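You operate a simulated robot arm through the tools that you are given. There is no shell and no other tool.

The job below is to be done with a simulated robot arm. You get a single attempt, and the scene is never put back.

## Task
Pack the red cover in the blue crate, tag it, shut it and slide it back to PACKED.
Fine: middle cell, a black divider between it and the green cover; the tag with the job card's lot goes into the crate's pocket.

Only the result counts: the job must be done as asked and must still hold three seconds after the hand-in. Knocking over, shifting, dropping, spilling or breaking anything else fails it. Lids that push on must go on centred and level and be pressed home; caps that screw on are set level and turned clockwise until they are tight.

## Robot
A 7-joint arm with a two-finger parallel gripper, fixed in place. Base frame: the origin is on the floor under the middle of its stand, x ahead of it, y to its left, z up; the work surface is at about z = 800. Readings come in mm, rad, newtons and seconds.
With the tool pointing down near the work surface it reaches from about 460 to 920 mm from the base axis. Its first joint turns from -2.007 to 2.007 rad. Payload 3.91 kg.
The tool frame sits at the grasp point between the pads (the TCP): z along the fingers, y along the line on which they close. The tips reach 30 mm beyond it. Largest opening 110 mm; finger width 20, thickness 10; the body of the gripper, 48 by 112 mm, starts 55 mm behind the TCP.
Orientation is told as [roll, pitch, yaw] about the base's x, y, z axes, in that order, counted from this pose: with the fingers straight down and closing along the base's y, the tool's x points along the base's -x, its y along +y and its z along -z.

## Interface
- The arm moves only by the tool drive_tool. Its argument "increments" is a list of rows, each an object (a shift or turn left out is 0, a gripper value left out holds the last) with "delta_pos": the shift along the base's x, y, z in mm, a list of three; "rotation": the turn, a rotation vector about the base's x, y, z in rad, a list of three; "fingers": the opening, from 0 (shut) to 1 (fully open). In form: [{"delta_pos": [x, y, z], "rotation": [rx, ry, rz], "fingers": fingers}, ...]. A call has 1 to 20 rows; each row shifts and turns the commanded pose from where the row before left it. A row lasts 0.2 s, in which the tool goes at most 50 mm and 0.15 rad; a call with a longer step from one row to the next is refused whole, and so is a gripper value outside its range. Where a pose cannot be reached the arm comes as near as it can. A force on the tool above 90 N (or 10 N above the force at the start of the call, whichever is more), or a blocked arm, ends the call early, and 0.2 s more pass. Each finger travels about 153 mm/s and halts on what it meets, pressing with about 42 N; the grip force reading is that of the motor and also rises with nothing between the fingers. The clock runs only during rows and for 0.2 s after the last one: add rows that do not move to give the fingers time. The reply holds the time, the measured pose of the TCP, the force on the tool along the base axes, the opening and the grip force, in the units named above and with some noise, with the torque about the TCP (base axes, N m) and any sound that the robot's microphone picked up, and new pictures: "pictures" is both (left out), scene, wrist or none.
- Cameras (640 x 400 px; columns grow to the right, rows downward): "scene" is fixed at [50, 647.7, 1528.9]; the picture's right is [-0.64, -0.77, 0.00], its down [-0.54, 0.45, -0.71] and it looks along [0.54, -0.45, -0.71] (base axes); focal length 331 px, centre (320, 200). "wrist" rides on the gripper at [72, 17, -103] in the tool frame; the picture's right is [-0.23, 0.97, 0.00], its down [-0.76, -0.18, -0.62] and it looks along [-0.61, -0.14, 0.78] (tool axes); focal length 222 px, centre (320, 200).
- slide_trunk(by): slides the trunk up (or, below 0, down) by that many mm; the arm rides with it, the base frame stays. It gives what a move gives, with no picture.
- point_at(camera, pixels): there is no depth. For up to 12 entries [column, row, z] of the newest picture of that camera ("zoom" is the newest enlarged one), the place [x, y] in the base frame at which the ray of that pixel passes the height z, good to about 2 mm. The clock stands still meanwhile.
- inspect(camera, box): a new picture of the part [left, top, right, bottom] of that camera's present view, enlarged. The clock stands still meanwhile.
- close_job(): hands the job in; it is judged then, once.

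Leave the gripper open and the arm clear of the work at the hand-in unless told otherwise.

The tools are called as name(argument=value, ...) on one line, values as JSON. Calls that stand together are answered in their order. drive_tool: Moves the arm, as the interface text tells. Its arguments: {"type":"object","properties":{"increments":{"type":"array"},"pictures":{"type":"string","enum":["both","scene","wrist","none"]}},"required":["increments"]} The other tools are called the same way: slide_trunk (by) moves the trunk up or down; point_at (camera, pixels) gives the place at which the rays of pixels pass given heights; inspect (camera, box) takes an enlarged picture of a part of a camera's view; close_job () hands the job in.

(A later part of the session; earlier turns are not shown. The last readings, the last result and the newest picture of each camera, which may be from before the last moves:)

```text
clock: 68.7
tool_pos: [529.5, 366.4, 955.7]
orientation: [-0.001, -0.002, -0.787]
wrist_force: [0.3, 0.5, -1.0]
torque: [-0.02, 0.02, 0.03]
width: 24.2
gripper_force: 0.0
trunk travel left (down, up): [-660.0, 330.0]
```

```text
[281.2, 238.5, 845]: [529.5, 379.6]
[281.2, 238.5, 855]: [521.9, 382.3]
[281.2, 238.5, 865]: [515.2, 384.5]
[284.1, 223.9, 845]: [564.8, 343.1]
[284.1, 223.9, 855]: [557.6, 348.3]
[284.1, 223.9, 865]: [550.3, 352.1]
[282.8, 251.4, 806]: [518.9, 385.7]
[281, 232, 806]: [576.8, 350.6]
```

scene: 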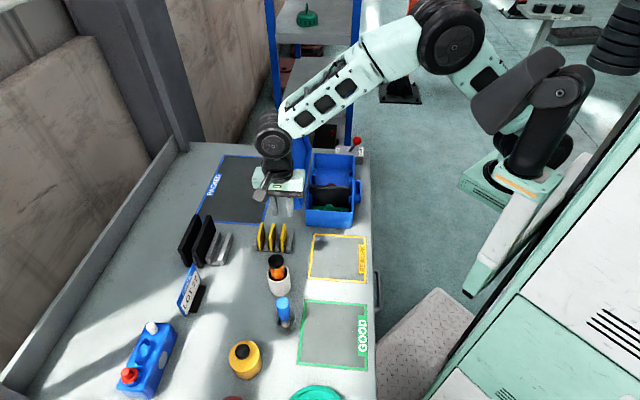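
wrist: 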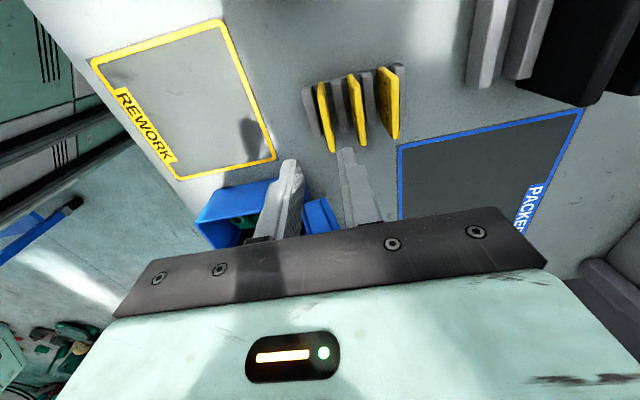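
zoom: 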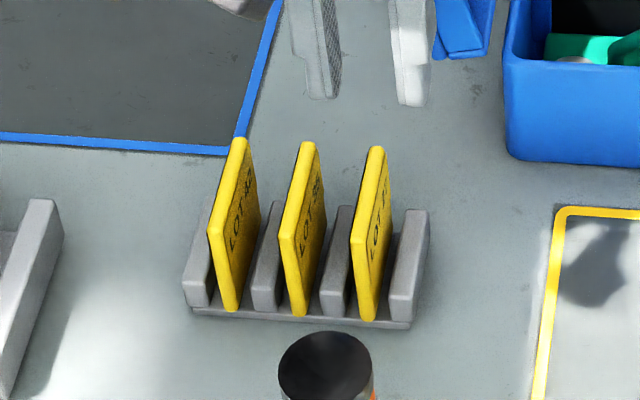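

The tag's top is near z 870 and it is about 5–6 mm thick, with a gap of about 19 mm to the next tag. I'll shift so the camera is directly above it, for an exact lateral position, and narrow the fingers to 15 mm.

drive_tool(increments=[{"delta_pos": [-9.8, -5.1, -15], "fingers": 0.136}, {"delta_pos": [0, 0, -10], "fingers": 0.136}, {}])

inspect(camera="wrist", box=[270, 30, 390, 190])

```text
clock: 69.5
tool_pos: [518.1, 361.8, 930.6]
orientation: [0.0, 0.002, -0.785]
wrist_force: [0.3, -0.4, 0.3]
torque: [-0.03, 0.0, -0.02]
width: 14.9
gripper_force: 0.1
trunk travel left (down, up): [-660.0, 330.0]
```

scene: 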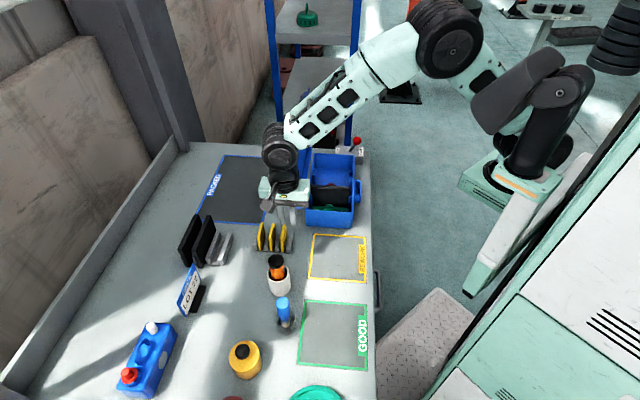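
wrist: 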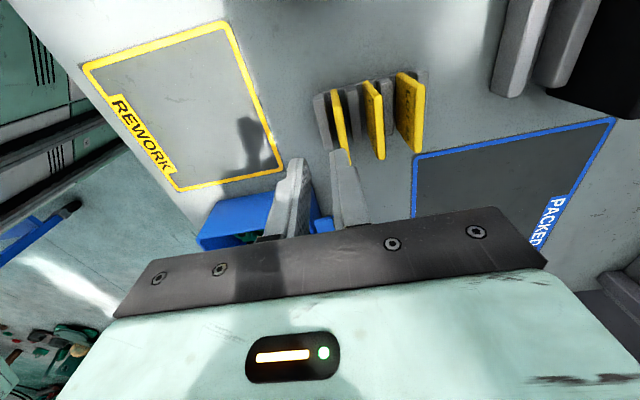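

```text
2.50 times, centred on (330, 110) of wrist
```

zoom: 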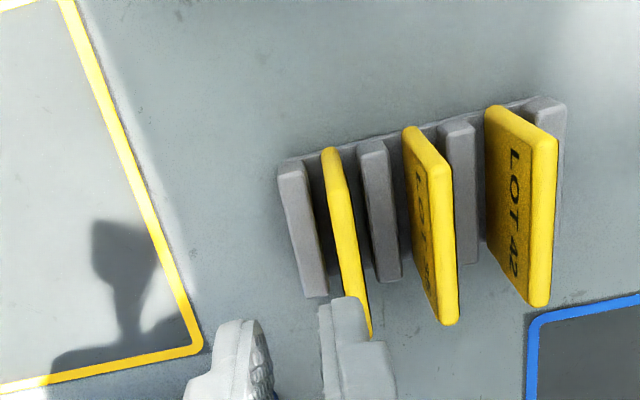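

point_at(camera="zoom", pixels=[[322, 155, 870], [339, 152, 870], [328, 200, 870], [346, 198, 870], [337, 250, 870], [356, 248, 870], [372, 335, 870], [337, 250, 860], [356, 248, 860], [285, 165, 835], [300, 165, 835]])

inspect(camera="wrist", box=[310, 80, 370, 180])

```text
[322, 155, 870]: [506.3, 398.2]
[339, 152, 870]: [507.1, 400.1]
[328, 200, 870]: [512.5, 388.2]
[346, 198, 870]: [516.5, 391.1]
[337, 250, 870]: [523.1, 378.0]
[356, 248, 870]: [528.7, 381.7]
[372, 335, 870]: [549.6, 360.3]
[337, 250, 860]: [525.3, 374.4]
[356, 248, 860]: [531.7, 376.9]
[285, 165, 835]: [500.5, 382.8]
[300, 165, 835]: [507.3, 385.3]
```

```text
4.00 times, centred on (340, 130) of wrist
```

zoom: 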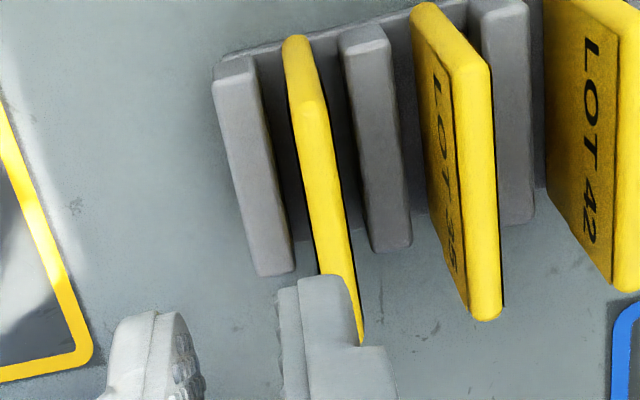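

point_at(camera="wrist", pixels=[[338, 105.75, 865], [338, 105.75, 875], [350.25, 165, 865], [350.25, 165, 875]])

```text
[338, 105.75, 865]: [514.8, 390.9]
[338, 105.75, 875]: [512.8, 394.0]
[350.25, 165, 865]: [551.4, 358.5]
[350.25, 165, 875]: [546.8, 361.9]
```

LOT 27's top edge is centred at about e1 = 110, e2 = 640. I'll move above it and check the alignment before descending.

drive_tool(increments=[{"delta_pos": [11.9, 13.0, 0]}, {"delta_pos": [0, 0, -15]}, {}])

inspect(camera="wrist", box=[260, 60, 380, 190])

inspect(camera="scene", box=[240, 180, 320, 265])

```text
clock: 70.2
tool_pos: [531.2, 373.5, 915.4]
orientation: [0.001, 0.0, -0.786]
wrist_force: [-0.4, 0.6, -0.1]
torque: [0.02, -0.01, 0.0]
width: 15.0
gripper_force: 0.1
trunk travel left (down, up): [-660.0, 330.0]
```

scene: 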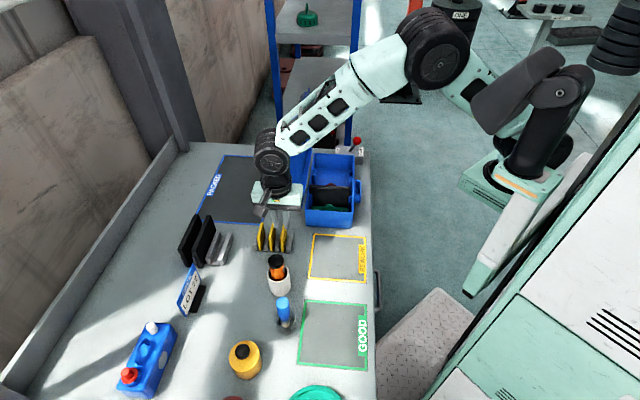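
wrist: 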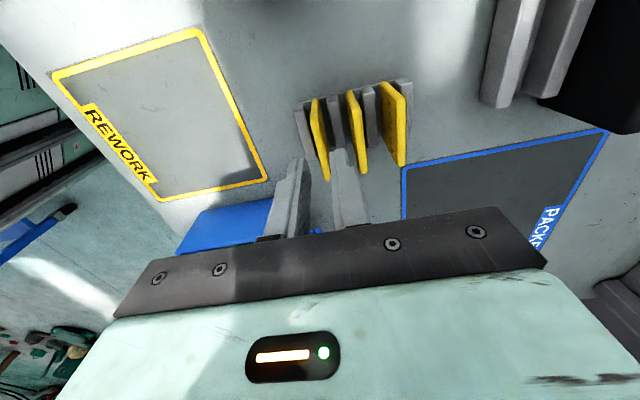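

```text
3.08 times, centred on (320, 125) of wrist
```

zoom: 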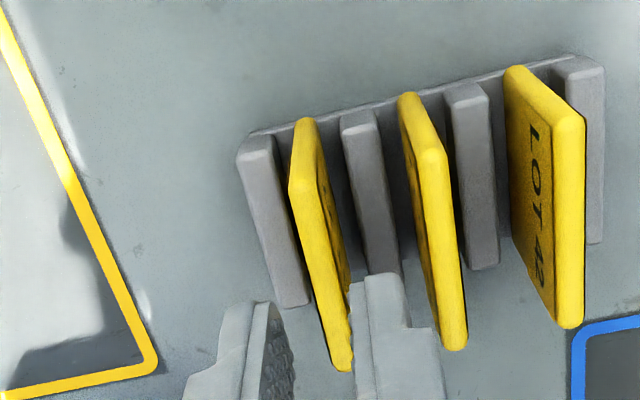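

```text
4.71 times, centred on (280, 222) of scene
```

zoom: 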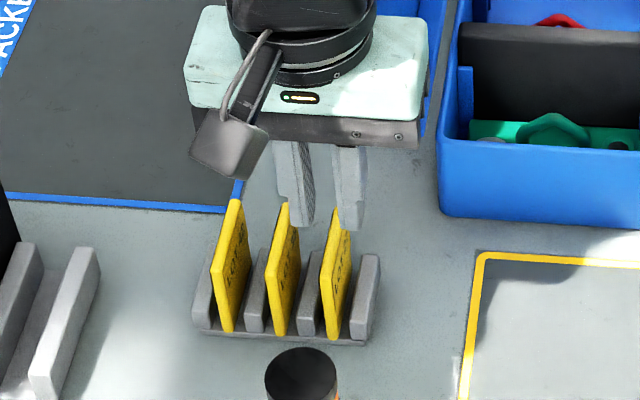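

The fingers bracket LOT 27 with the neighbours clear. I'll descend to z≈882 and close.

drive_tool(increments=[{"delta_pos": [-0.3, 0.3, -15]}, {"delta_pos": [0, 0, -18]}, {}])

inspect(camera="wrist", box=[260, 60, 380, 190])

inspect(camera="scene", box=[240, 180, 320, 265])

```text
clock: 71.0
tool_pos: [528.8, 373.1, 882.8]
orientation: [0.001, 0.001, -0.786]
wrist_force: [-0.7, 0.1, 0.3]
torque: [-0.02, 0.02, 0.03]
width: 15.0
gripper_force: 0.0
trunk travel left (down, up): [-660.0, 330.0]
```

scene: 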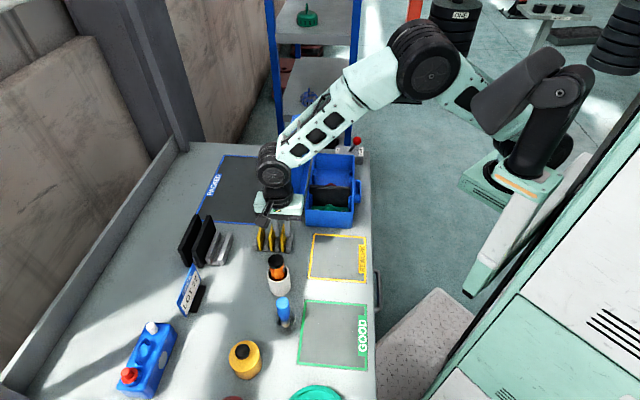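
wrist: 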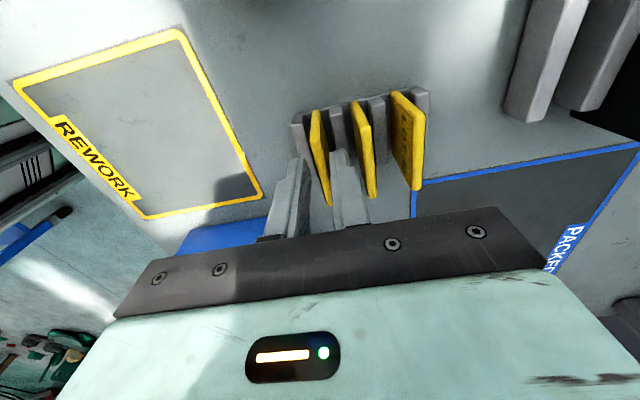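

```text
3.08 times, centred on (320, 125) of wrist
```

zoom: 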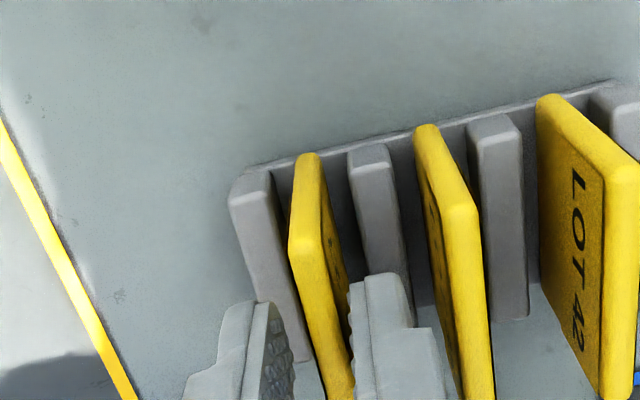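

```text
4.71 times, centred on (280, 222) of scene
```

zoom: 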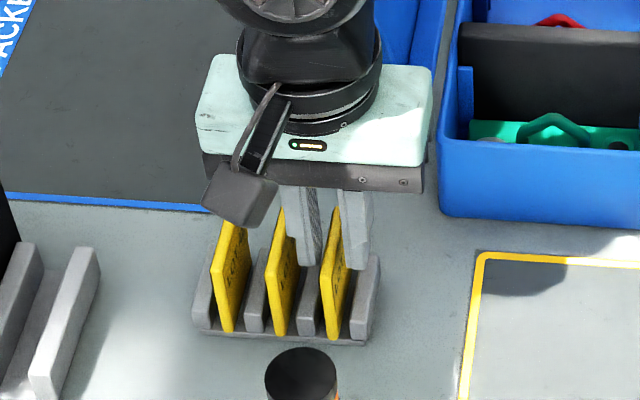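

LOT 27 is between the fingers. Closing gradually.

drive_tool(increments=[{"fingers": 0.1}, {"fingers": 0.07}, {"fingers": 0.04}, {"fingers": 0}, {"fingers": 0}, {"fingers": 0}], pictures="none")

inspect(camera="wrist", box=[260, 60, 380, 190])

drive_tool(increments=[{"delta_pos": [0, 0, 20]}, {"delta_pos": [0, 0, 30]}, {"delta_pos": [0, 0, 30]}, {}])

inspect(camera="scene", box=[240, 180, 320, 265])

```text
clock: 72.5
tool_pos: [529.4, 374.4, 883.0]
orientation: [0.001, 0.0, -0.785]
wrist_force: [0.2, -0.7, 0.4]
torque: [-0.02, 0.0, 0.03]
width: 5.3
gripper_force: 42.2
trunk travel left (down, up): [-660.0, 330.0]
```

```text
3.08 times, centred on (320, 125) of wrist
```

zoom: 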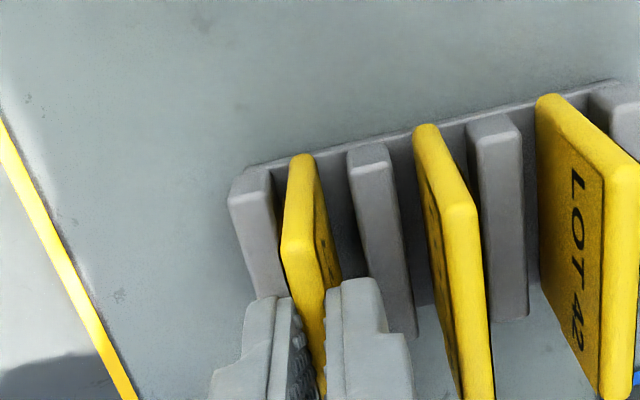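

```text
clock: 73.5
tool_pos: [530.4, 373.9, 963.0]
orientation: [0.0, -0.001, -0.785]
wrist_force: [-0.4, 0.0, -0.1]
torque: [0.01, 0.0, 0.0]
width: 5.2
gripper_force: 42.2
trunk travel left (down, up): [-660.0, 330.0]
```

scene: 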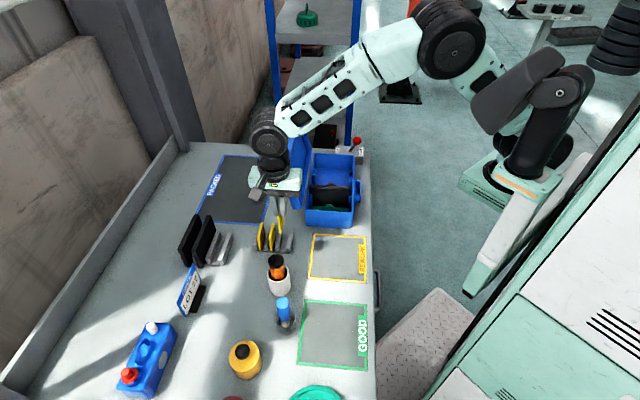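
wrist: 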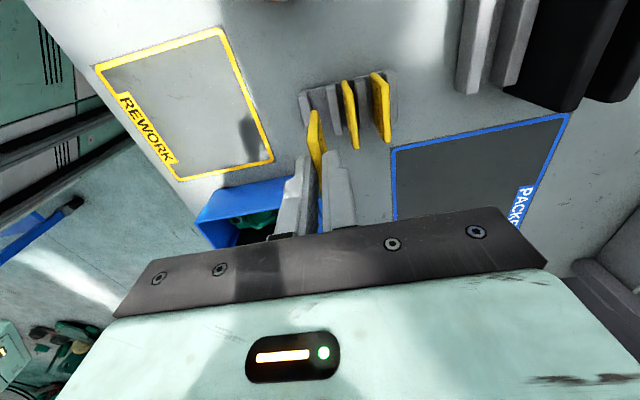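

```text
4.71 times, centred on (280, 222) of scene
```

zoom: 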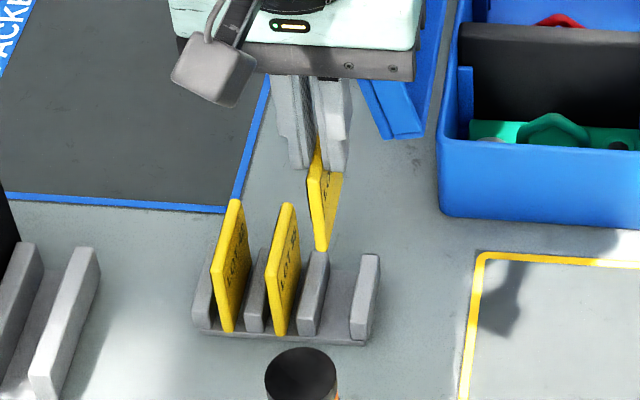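

The LOT 27 tag is lifted and the rack stays put. I'll carry it around the lid to above the pocket on the crate's table-edge side, keeping the same yaw so the text faces outward.

drive_tool(increments=[{"delta_pos": [-23.6, -32.7, 12]}, {"delta_pos": [-23.6, -32.7, 12]}, {"delta_pos": [-23.6, -32.7, 12]}, {"delta_pos": [16.1, -37.3, 0]}, {"delta_pos": [16.1, -37.3, 0]}, {"delta_pos": [16.1, -37.3, 0]}, {"delta_pos": [16.1, -37.3, 0]}, {"delta_pos": [16.1, -37.3, 0]}, {}])

inspect(camera="wrist", box=[220, 20, 440, 200])

inspect(camera="scene", box=[310, 120, 400, 220])

```text
clock: 75.5
tool_pos: [538.4, 85.9, 999.1]
orientation: [0.002, -0.001, -0.785]
wrist_force: [0.1, 0.2, -0.4]
torque: [-0.01, 0.0, 0.0]
width: 5.2
gripper_force: 42.3
trunk travel left (down, up): [-660.0, 330.0]
```

scene: 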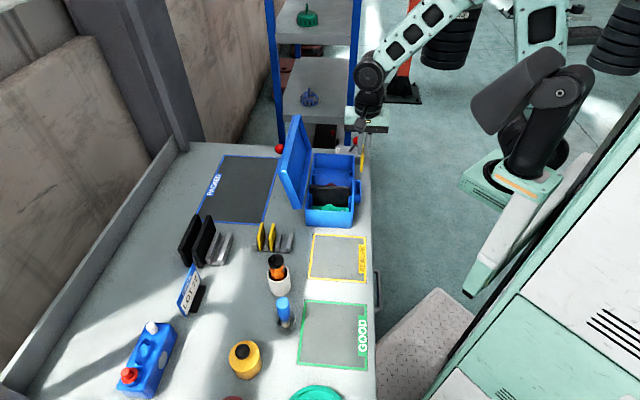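
wrist: 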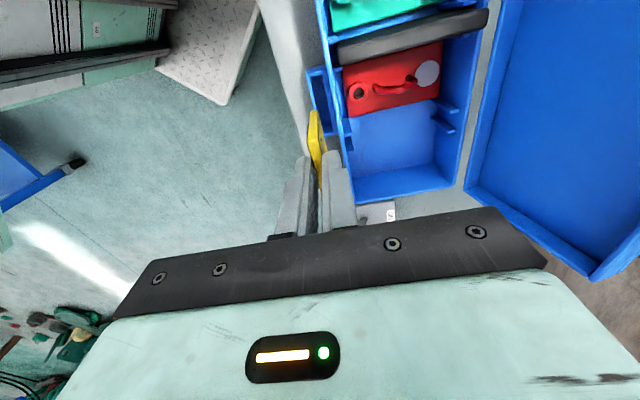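

```text
2.22 times, centred on (330, 110) of wrist
```

zoom: 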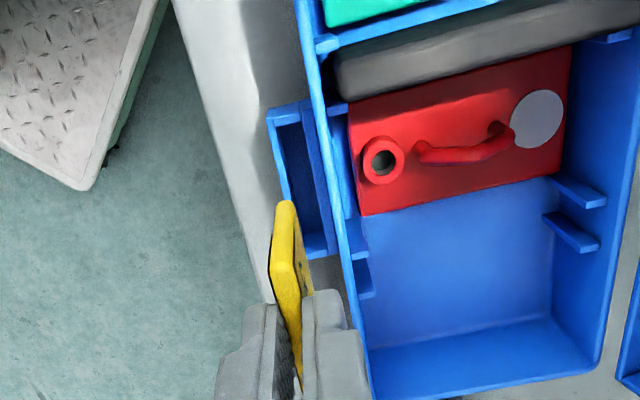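

```text
4.00 times, centred on (355, 170) of scene
```

zoom: 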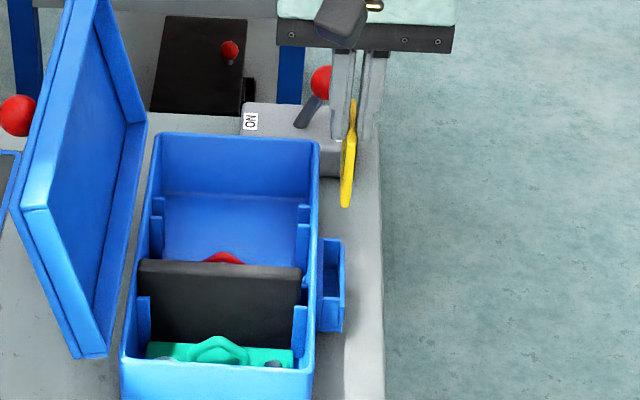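

drive_tool(increments=[{"delta_pos": [1, 1, -30]}, {"delta_pos": [0, 0, -28]}, {}])

inspect(camera="wrist", box=[270, 40, 390, 180])

inspect(camera="scene", box=[330, 140, 390, 210])

```text
clock: 76.2
tool_pos: [540.7, 87.8, 941.2]
orientation: [0.0, 0.0, -0.786]
wrist_force: [-0.3, 0.0, -0.3]
torque: [0.03, 0.0, 0.01]
width: 5.2
gripper_force: 42.1
trunk travel left (down, up): [-660.0, 330.0]
```

scene: 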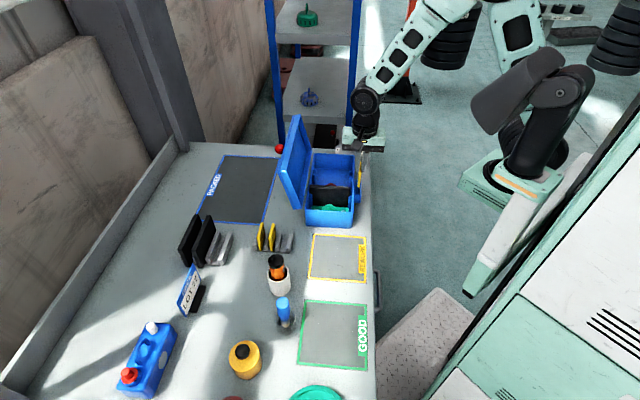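
wrist: 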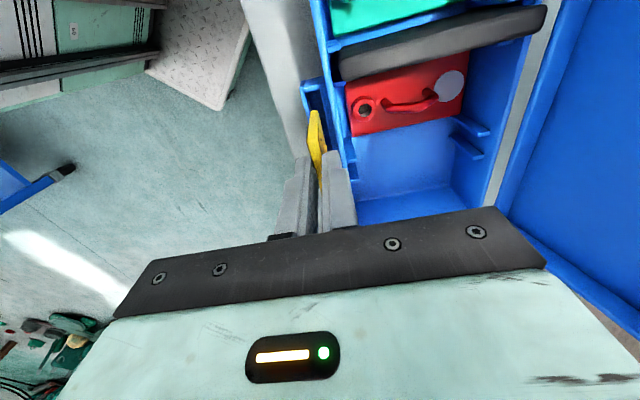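

```text
2.86 times, centred on (330, 110) of wrist
```

zoom: 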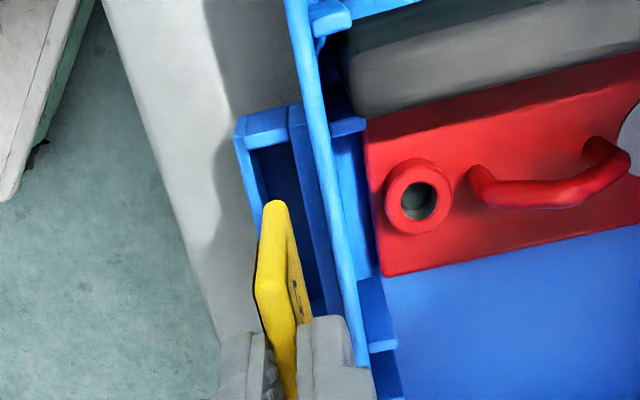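

```text
5.71 times, centred on (360, 175) of scene
```

zoom: 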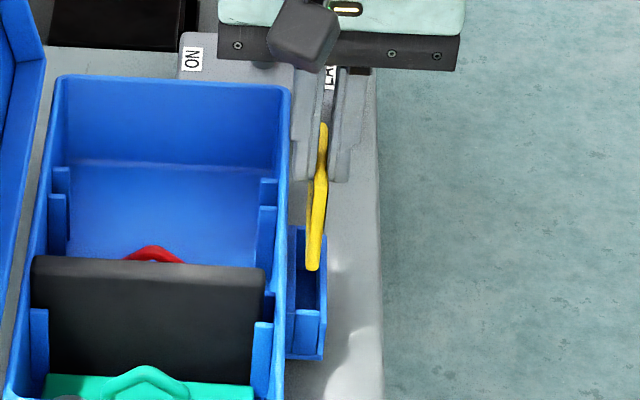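

point_at(camera="wrist", pixels=[[313.9, 111, 863], [313.9, 113, 863], [306, 96, 850], [319.5, 91, 850], [312, 125, 863]])

inspect(camera="wrist", box=[290, 70, 350, 150])

```text
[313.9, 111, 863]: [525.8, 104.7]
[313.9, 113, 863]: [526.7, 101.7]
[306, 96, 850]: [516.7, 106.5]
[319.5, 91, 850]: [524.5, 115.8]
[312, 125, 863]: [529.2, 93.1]
```

```text
5.00 times, centred on (320, 110) of wrist
```

zoom: 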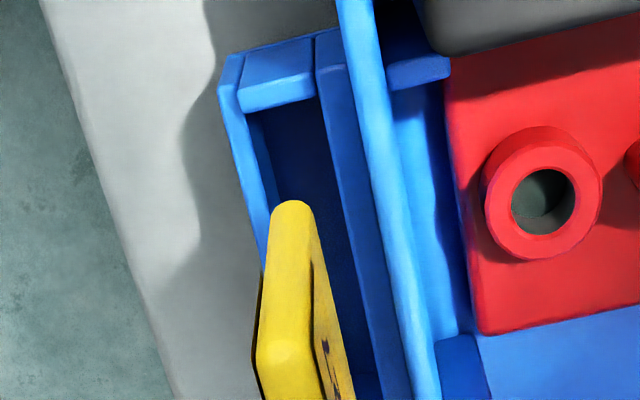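

point_at(camera="zoom", pixels=[[268, 200, 850], [344, 205, 850], [272, 214, 863], [312, 212, 863], [246, 120, 850], [319, 100, 850], [292, 203, 863], [272, 98, 850]])

```text
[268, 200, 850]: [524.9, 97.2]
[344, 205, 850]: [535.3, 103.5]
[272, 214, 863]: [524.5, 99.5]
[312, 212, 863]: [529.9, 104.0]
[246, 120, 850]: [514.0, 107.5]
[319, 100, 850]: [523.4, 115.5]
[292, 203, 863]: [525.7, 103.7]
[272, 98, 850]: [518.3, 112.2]
```

The tag's bottom is about 1 mm off the pocket's centre line. I'll correct that and lower it into the pocket, keeping the fingertips just above the crate rim.

drive_tool(increments=[{"delta_pos": [0.6, 0.9, -8]}, {"delta_pos": [0, 0, -8]}, {"delta_pos": [0, 0, -8]}, {}])

inspect(camera="wrist", box=[290, 70, 350, 150])

inspect(camera="scene", box=[330, 140, 390, 210])

```text
clock: 77.2
tool_pos: [540.6, 90.7, 915.0]
orientation: [0.0, 0.001, -0.785]
wrist_force: [-1.0, 0.1, -0.8]
torque: [0.05, 0.02, 0.04]
width: 5.4
gripper_force: 42.3
trunk travel left (down, up): [-660.0, 330.0]
```

scene: 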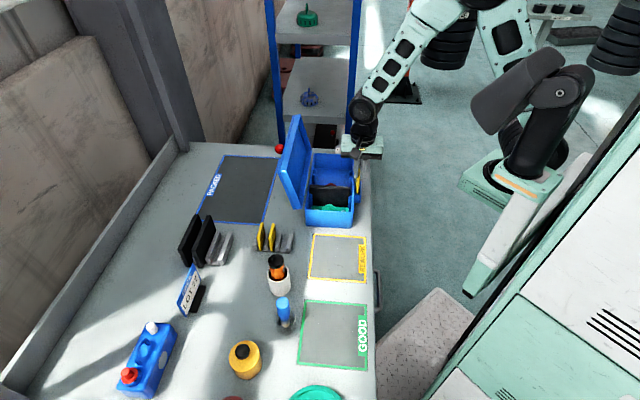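
wrist: 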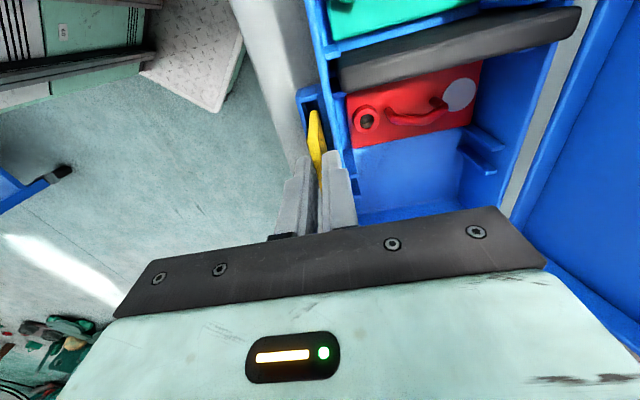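

```text
5.00 times, centred on (320, 110) of wrist
```

zoom: 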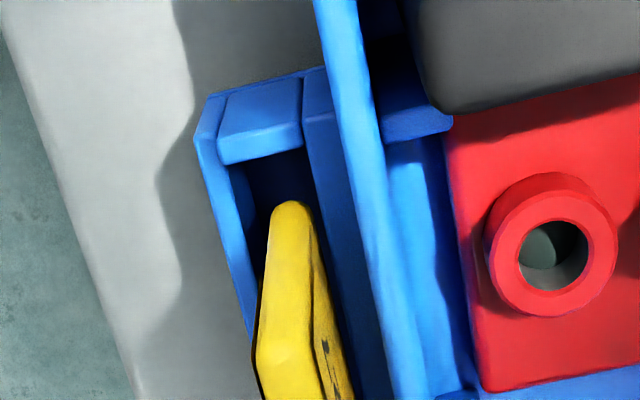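

```text
5.71 times, centred on (360, 175) of scene
```

zoom: 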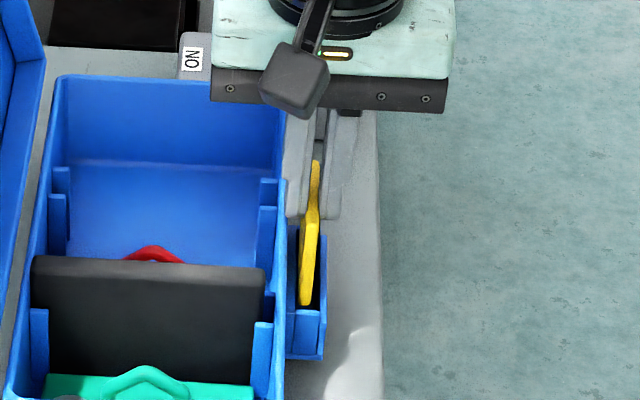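

The tag is entering the pocket freely. I'll go down another 12 mm, so the tips stay just above the rim.

drive_tool(increments=[{"delta_pos": [0, 0, -6]}, {"delta_pos": [0, 0, -6]}, {}])

inspect(camera="wrist", box=[290, 70, 350, 150])

inspect(camera="scene", box=[330, 140, 390, 210])

```text
clock: 78.0
tool_pos: [541.4, 90.9, 904.0]
orientation: [0.001, 0.0, -0.784]
wrist_force: [0.0, -0.5, 0.1]
torque: [-0.03, -0.01, 0.02]
width: 5.6
gripper_force: 42.3
trunk travel left (down, up): [-660.0, 330.0]
```

scene: 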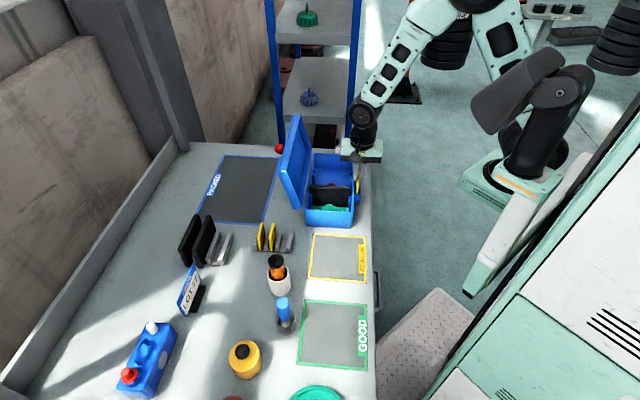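
wrist: 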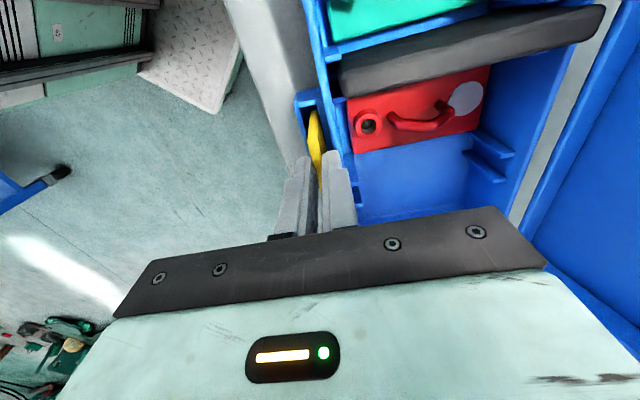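

```text
5.00 times, centred on (320, 110) of wrist
```

zoom: 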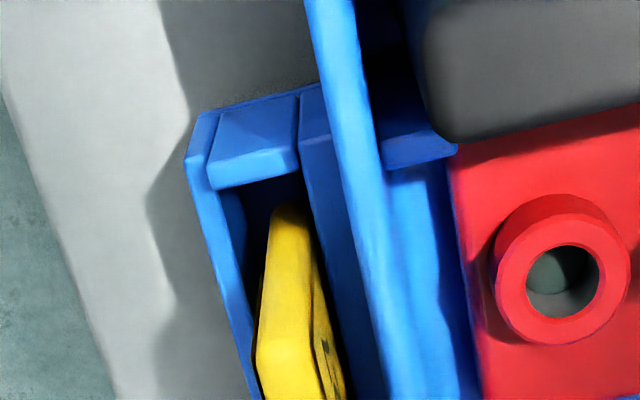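

```text
5.71 times, centred on (360, 175) of scene
```

zoom: 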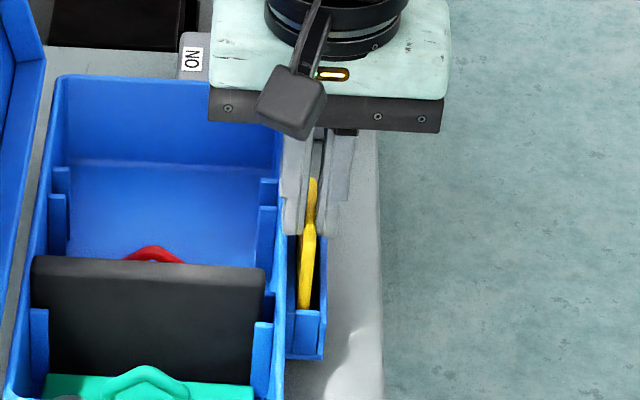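

The tag is 24 mm into the pocket and the tips are just above the rim. I'll lower 2 mm more and release, so the tag slides the rest of the way down inside the pocket.

drive_tool(increments=[{"delta_pos": [0, 0, -2]}, {"fingers": 0.1}, {"fingers": 0.12}, {"fingers": 0.12}, {}])

inspect(camera="wrist", box=[290, 70, 350, 150])

inspect(camera="scene", box=[330, 140, 390, 210])

```text
clock: 79.2
tool_pos: [540.4, 90.6, 902.3]
orientation: [-0.001, 0.003, -0.786]
wrist_force: [1.1, -0.4, -0.7]
torque: [0.0, -0.01, 0.03]
width: 13.4
gripper_force: 0.0
trunk travel left (down, up): [-660.0, 330.0]
```

scene: 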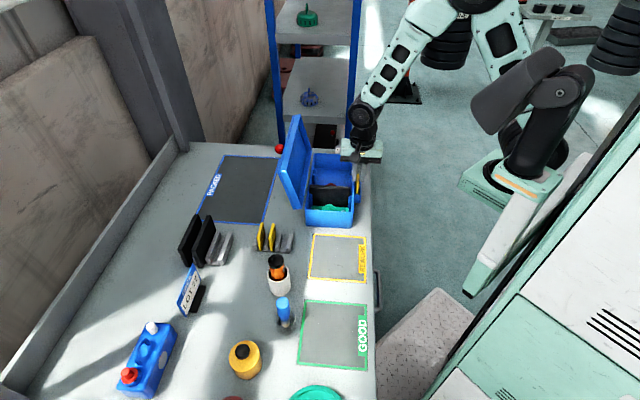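
wrist: 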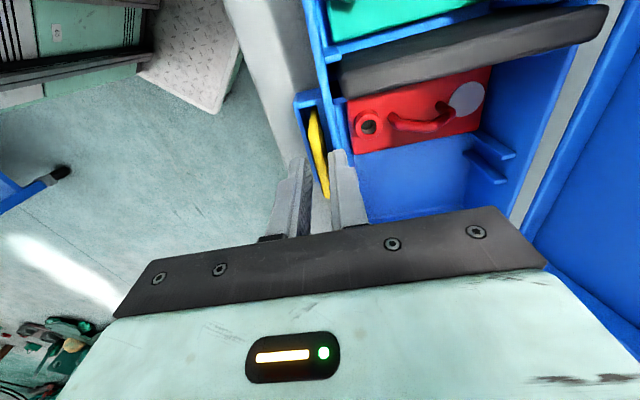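

```text
5.00 times, centred on (320, 110) of wrist
```

zoom: 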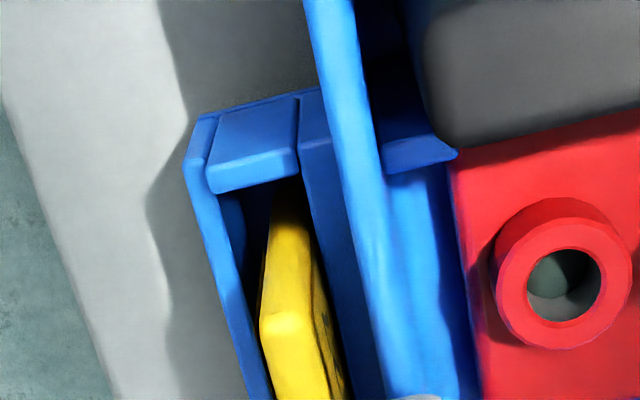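

```text
5.71 times, centred on (360, 175) of scene
```

zoom: 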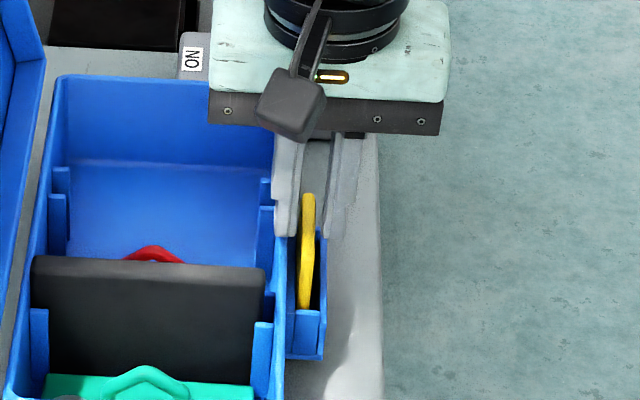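

The tag has dropped into the pocket. I'll rise straight up and check.

drive_tool(increments=[{"delta_pos": [0, 0, 15]}, {"delta_pos": [0, 0, 35]}, {"delta_pos": [0, 0, 45]}, {}])

inspect(camera="scene", box=[290, 110, 390, 240])

inspect(camera="wrist", box=[240, 20, 440, 180])

```text
clock: 80.2
tool_pos: [543.3, 91.0, 998.1]
orientation: [0.001, 0.0, -0.785]
wrist_force: [-0.8, 0.0, -0.1]
torque: [0.04, 0.03, 0.01]
width: 13.1
gripper_force: 0.0
trunk travel left (down, up): [-660.0, 330.0]
```

scene: 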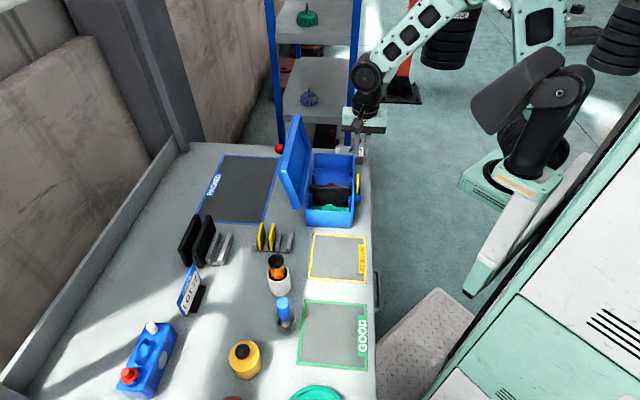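
wrist: 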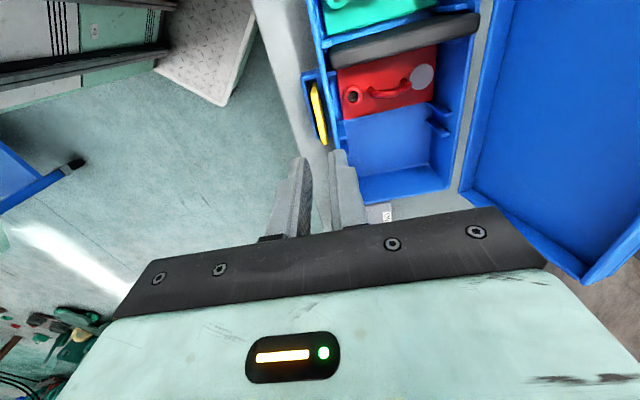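

```text
3.08 times, centred on (340, 175) of scene
```

zoom: 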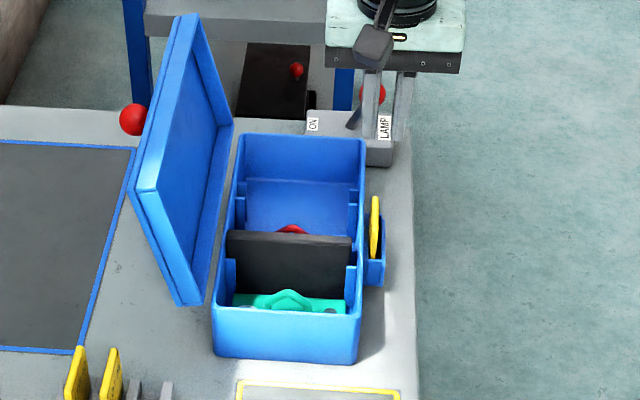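

```text
2.50 times, centred on (340, 100) of wrist
```

zoom: 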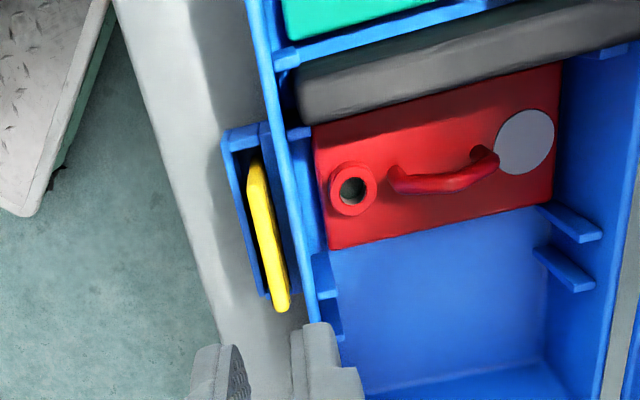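

The crate is packed and tagged. From my measurements the lid is hinged along the e2 side and leans about 16° past vertical, with a red ball knob on its outer face near the free edge. I'll rise, turn the tool back to yaw +45° (closing along the hinge direction), and look at the knob from above.

drive_tool(increments=[{"delta_pos": [0, 0, 30], "rotation": [0, 0, 0.1428]}, {"delta_pos": [0, 0, 35], "rotation": [0, 0, 0.1428]}, {"delta_pos": [0, 0, 32], "rotation": [0, 0, 0.1428]}, {"delta_pos": [0, 0, 0], "rotation": [0, 0, 0.1428]}, {"delta_pos": [0, 0, 0], "rotation": [0, 0, 0.1428]}, {"delta_pos": [0, 0, 0], "rotation": [0, 0, 0.1428]}, {"delta_pos": [0, 0, 0], "rotation": [0, 0, 0.1428]}, {"delta_pos": [34.6, 33.1, 0], "rotation": [0, 0, 0.1428]}, {"delta_pos": [34.6, 33.1, 0], "rotation": [0, 0, 0.1428]}, {"delta_pos": [34.6, 33.1, 0], "rotation": [0, 0, 0.1428]}, {"delta_pos": [34.6, 33.1, 0], "rotation": [0, 0, 0.1428]}, {}])

inspect(camera="wrist", box=[200, 40, 440, 220])

```text
clock: 82.8
tool_pos: [681.7, 224.3, 1092.6]
orientation: [0.0, 0.0, 0.787]
wrist_force: [0.4, -0.6, 0.4]
torque: [0.04, -0.01, 0.01]
width: 13.1
gripper_force: 0.0
trunk travel left (down, up): [-660.0, 330.0]
```

scene: 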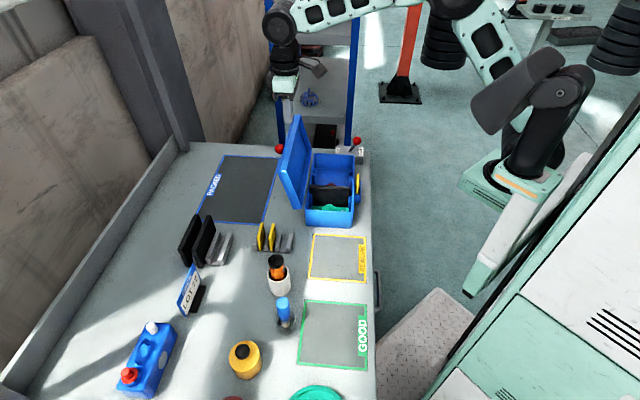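
wrist: 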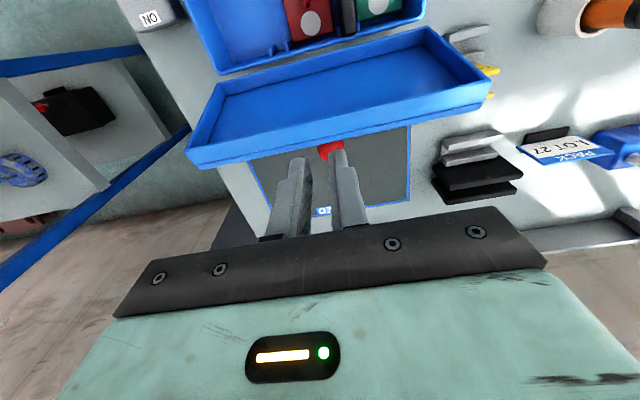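

```text
2.22 times, centred on (320, 130) of wrist
```

zoom: 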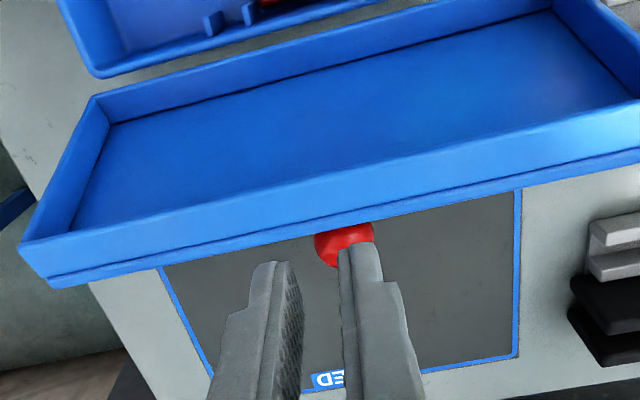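

inspect(camera="scene", box=[265, 105, 325, 215])

point_at(camera="wrist", pixels=[[330.8, 147.1, 960], [330.8, 147.1, 980], [330.8, 147.1, 1000]])

```text
3.64 times, centred on (295, 160) of scene
```

zoom: 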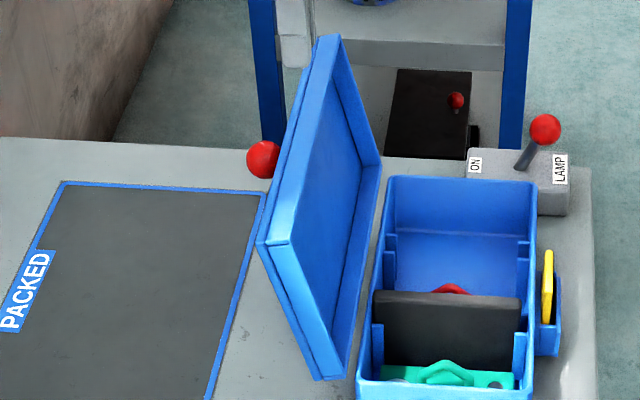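

```text
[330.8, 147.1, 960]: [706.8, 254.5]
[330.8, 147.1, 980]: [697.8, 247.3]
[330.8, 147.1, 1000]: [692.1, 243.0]
```

point_at(camera="scene", pixels=[[279.6, 149, 960], [279.6, 149, 970], [279.6, 149, 980], [279.6, 149, 990], [279.6, 149, 1000], [277.3, 172.5, 990], [277.3, 172.5, 980]])

point_at(camera="wrist", pixels=[[330.8, 147.1, 970], [330.8, 147.1, 990], [195, 164, 980], [195, 164, 1000], [186, 150, 980], [186, 150, 1000], [471, 106, 990], [463, 118, 990]])

```text
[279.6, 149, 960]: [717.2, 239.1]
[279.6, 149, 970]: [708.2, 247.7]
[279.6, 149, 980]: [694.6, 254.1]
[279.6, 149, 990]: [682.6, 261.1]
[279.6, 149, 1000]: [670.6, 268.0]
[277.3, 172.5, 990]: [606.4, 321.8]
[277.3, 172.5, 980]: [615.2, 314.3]
```

```text
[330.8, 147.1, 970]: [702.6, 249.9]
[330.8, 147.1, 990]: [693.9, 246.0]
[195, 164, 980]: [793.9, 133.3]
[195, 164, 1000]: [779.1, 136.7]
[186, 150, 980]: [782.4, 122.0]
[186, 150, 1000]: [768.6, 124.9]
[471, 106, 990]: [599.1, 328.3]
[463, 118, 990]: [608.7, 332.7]
```

point_at(camera="scene", pixels=[[293.6, 209, 850], [293.6, 209, 870], [293.6, 209, 890], [301.9, 208.1, 850], [301.9, 208.1, 870], [301.9, 208.1, 890], [277.7, 171.8, 990], [277.7, 171.8, 1010], [286.75, 171.8, 990], [286.75, 171.8, 1010]])

inspect(camera="scene", box=[270, 160, 320, 220])

```text
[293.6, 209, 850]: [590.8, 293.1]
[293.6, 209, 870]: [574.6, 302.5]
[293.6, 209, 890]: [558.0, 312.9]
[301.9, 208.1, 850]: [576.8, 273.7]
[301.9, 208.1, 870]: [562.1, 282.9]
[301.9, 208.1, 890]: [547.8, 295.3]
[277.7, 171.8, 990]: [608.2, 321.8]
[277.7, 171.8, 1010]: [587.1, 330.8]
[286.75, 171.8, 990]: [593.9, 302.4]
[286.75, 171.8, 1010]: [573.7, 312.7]
```

```text
6.67 times, centred on (295, 190) of scene
```

zoom: 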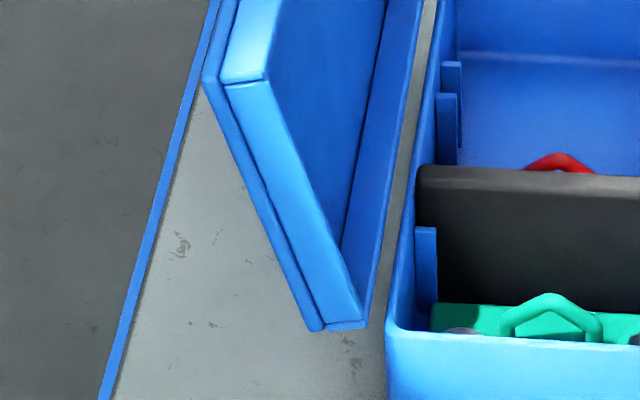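

The ball knob is at about (701.5, 249.6, 974), radius about 14 mm, 26 mm off the lid's outer face, and the hinge axis is near e2 ≈ 598, z ≈ 871. I'll grip the ball with the fingers closing along the hinge direction and swing the lid over in an arc. First I'll position above the ball with a 50 mm opening.

drive_tool(increments=[{"delta_pos": [19.7, 25.4, 0], "fingers": 0.455}, {"delta_pos": [0, 0, -35], "fingers": 0.455}, {}])

inspect(camera="wrist", box=[220, 60, 420, 220])

inspect(camera="scene", box=[255, 90, 325, 190])

```text
clock: 83.7
tool_pos: [700.4, 248.2, 1057.4]
orientation: [0.0, 0.0, 0.785]
wrist_force: [-0.1, 0.7, -1.3]
torque: [-0.02, -0.01, -0.02]
width: 50.0
gripper_force: 0.0
trunk travel left (down, up): [-660.0, 330.0]
```

scene: 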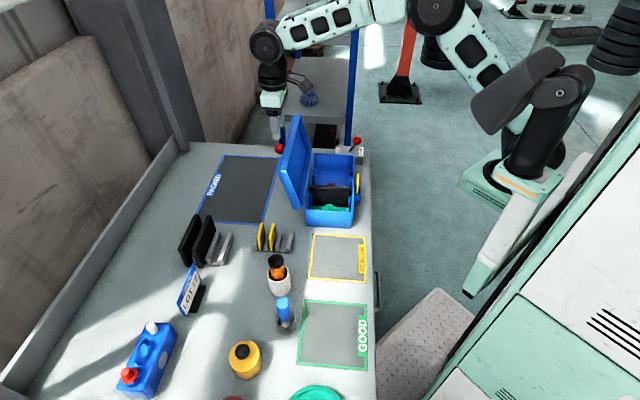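
wrist: 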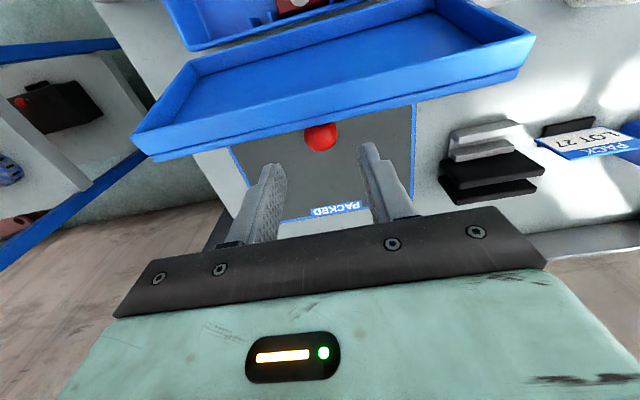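

```text
2.50 times, centred on (320, 140) of wrist
```

zoom: 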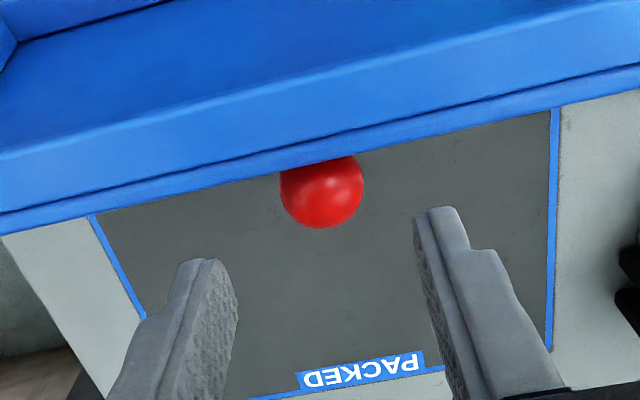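

```text
4.00 times, centred on (290, 140) of scene
```

zoom: 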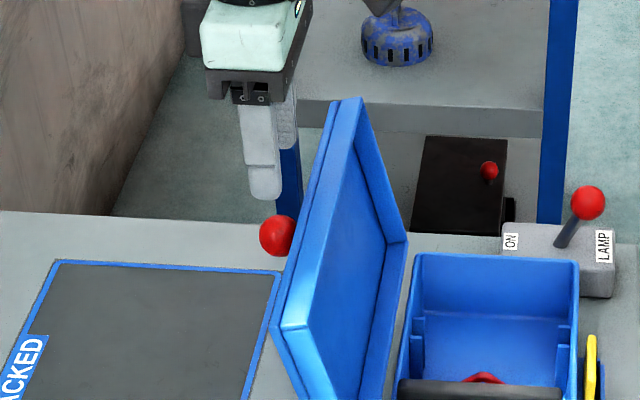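

point_at(camera="wrist", pixels=[[320.8, 134.8, 964], [320.8, 134.8, 974], [320.8, 134.8, 984]])

point_at(camera="zoom", pixels=[[277, 236, 964], [277, 236, 974], [277, 236, 984]])

```text
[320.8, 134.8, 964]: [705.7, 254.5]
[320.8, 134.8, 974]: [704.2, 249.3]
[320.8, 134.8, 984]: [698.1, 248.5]
```

```text
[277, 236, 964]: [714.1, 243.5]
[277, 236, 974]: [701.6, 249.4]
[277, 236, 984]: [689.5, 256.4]
```

The ball is confirmed at about (702.7, 249.4, 974). I'll descend so that it sits between the pads, 16 mm below the TCP.

drive_tool(increments=[{"delta_pos": [2, 1.2, -30]}, {"delta_pos": [0, 0, -25]}, {"delta_pos": [0, 0, -12]}, {}])

inspect(camera="wrist", box=[220, 60, 420, 220])

inspect(camera="scene", box=[255, 90, 325, 190])

```text
clock: 84.7
tool_pos: [702.8, 249.0, 990.7]
orientation: [0.001, -0.001, 0.787]
wrist_force: [0.6, 0.1, 0.0]
torque: [0.02, 0.04, -0.01]
width: 50.2
gripper_force: 0.1
trunk travel left (down, up): [-660.0, 330.0]
```

scene: 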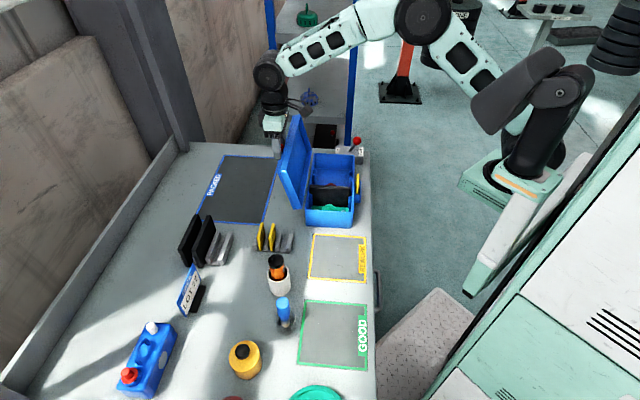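
wrist: 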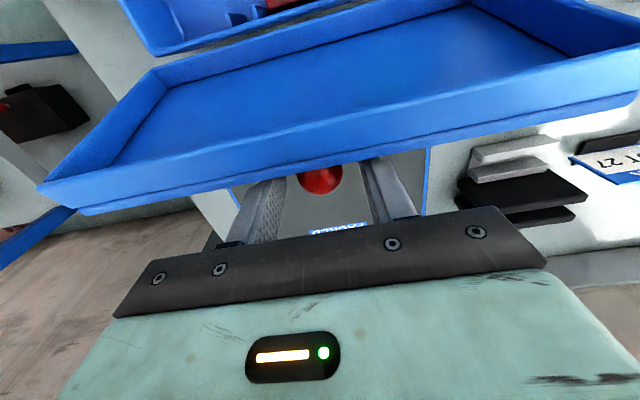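

```text
2.50 times, centred on (320, 140) of wrist
```

zoom: 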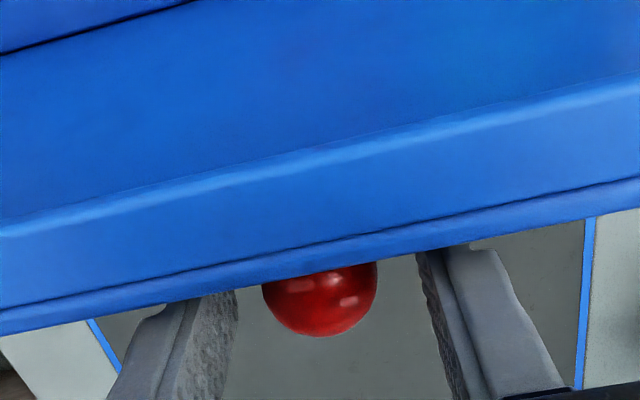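

```text
4.00 times, centred on (290, 140) of scene
```

zoom: 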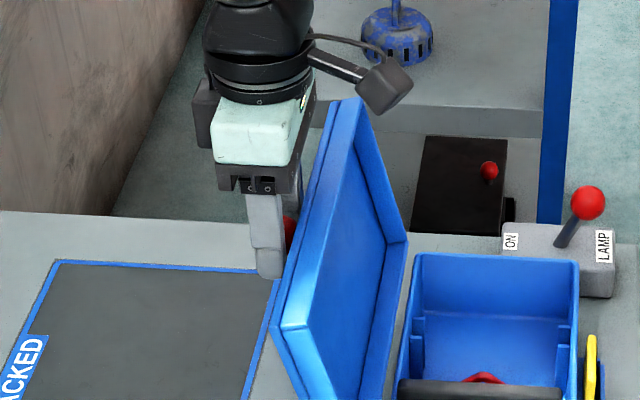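

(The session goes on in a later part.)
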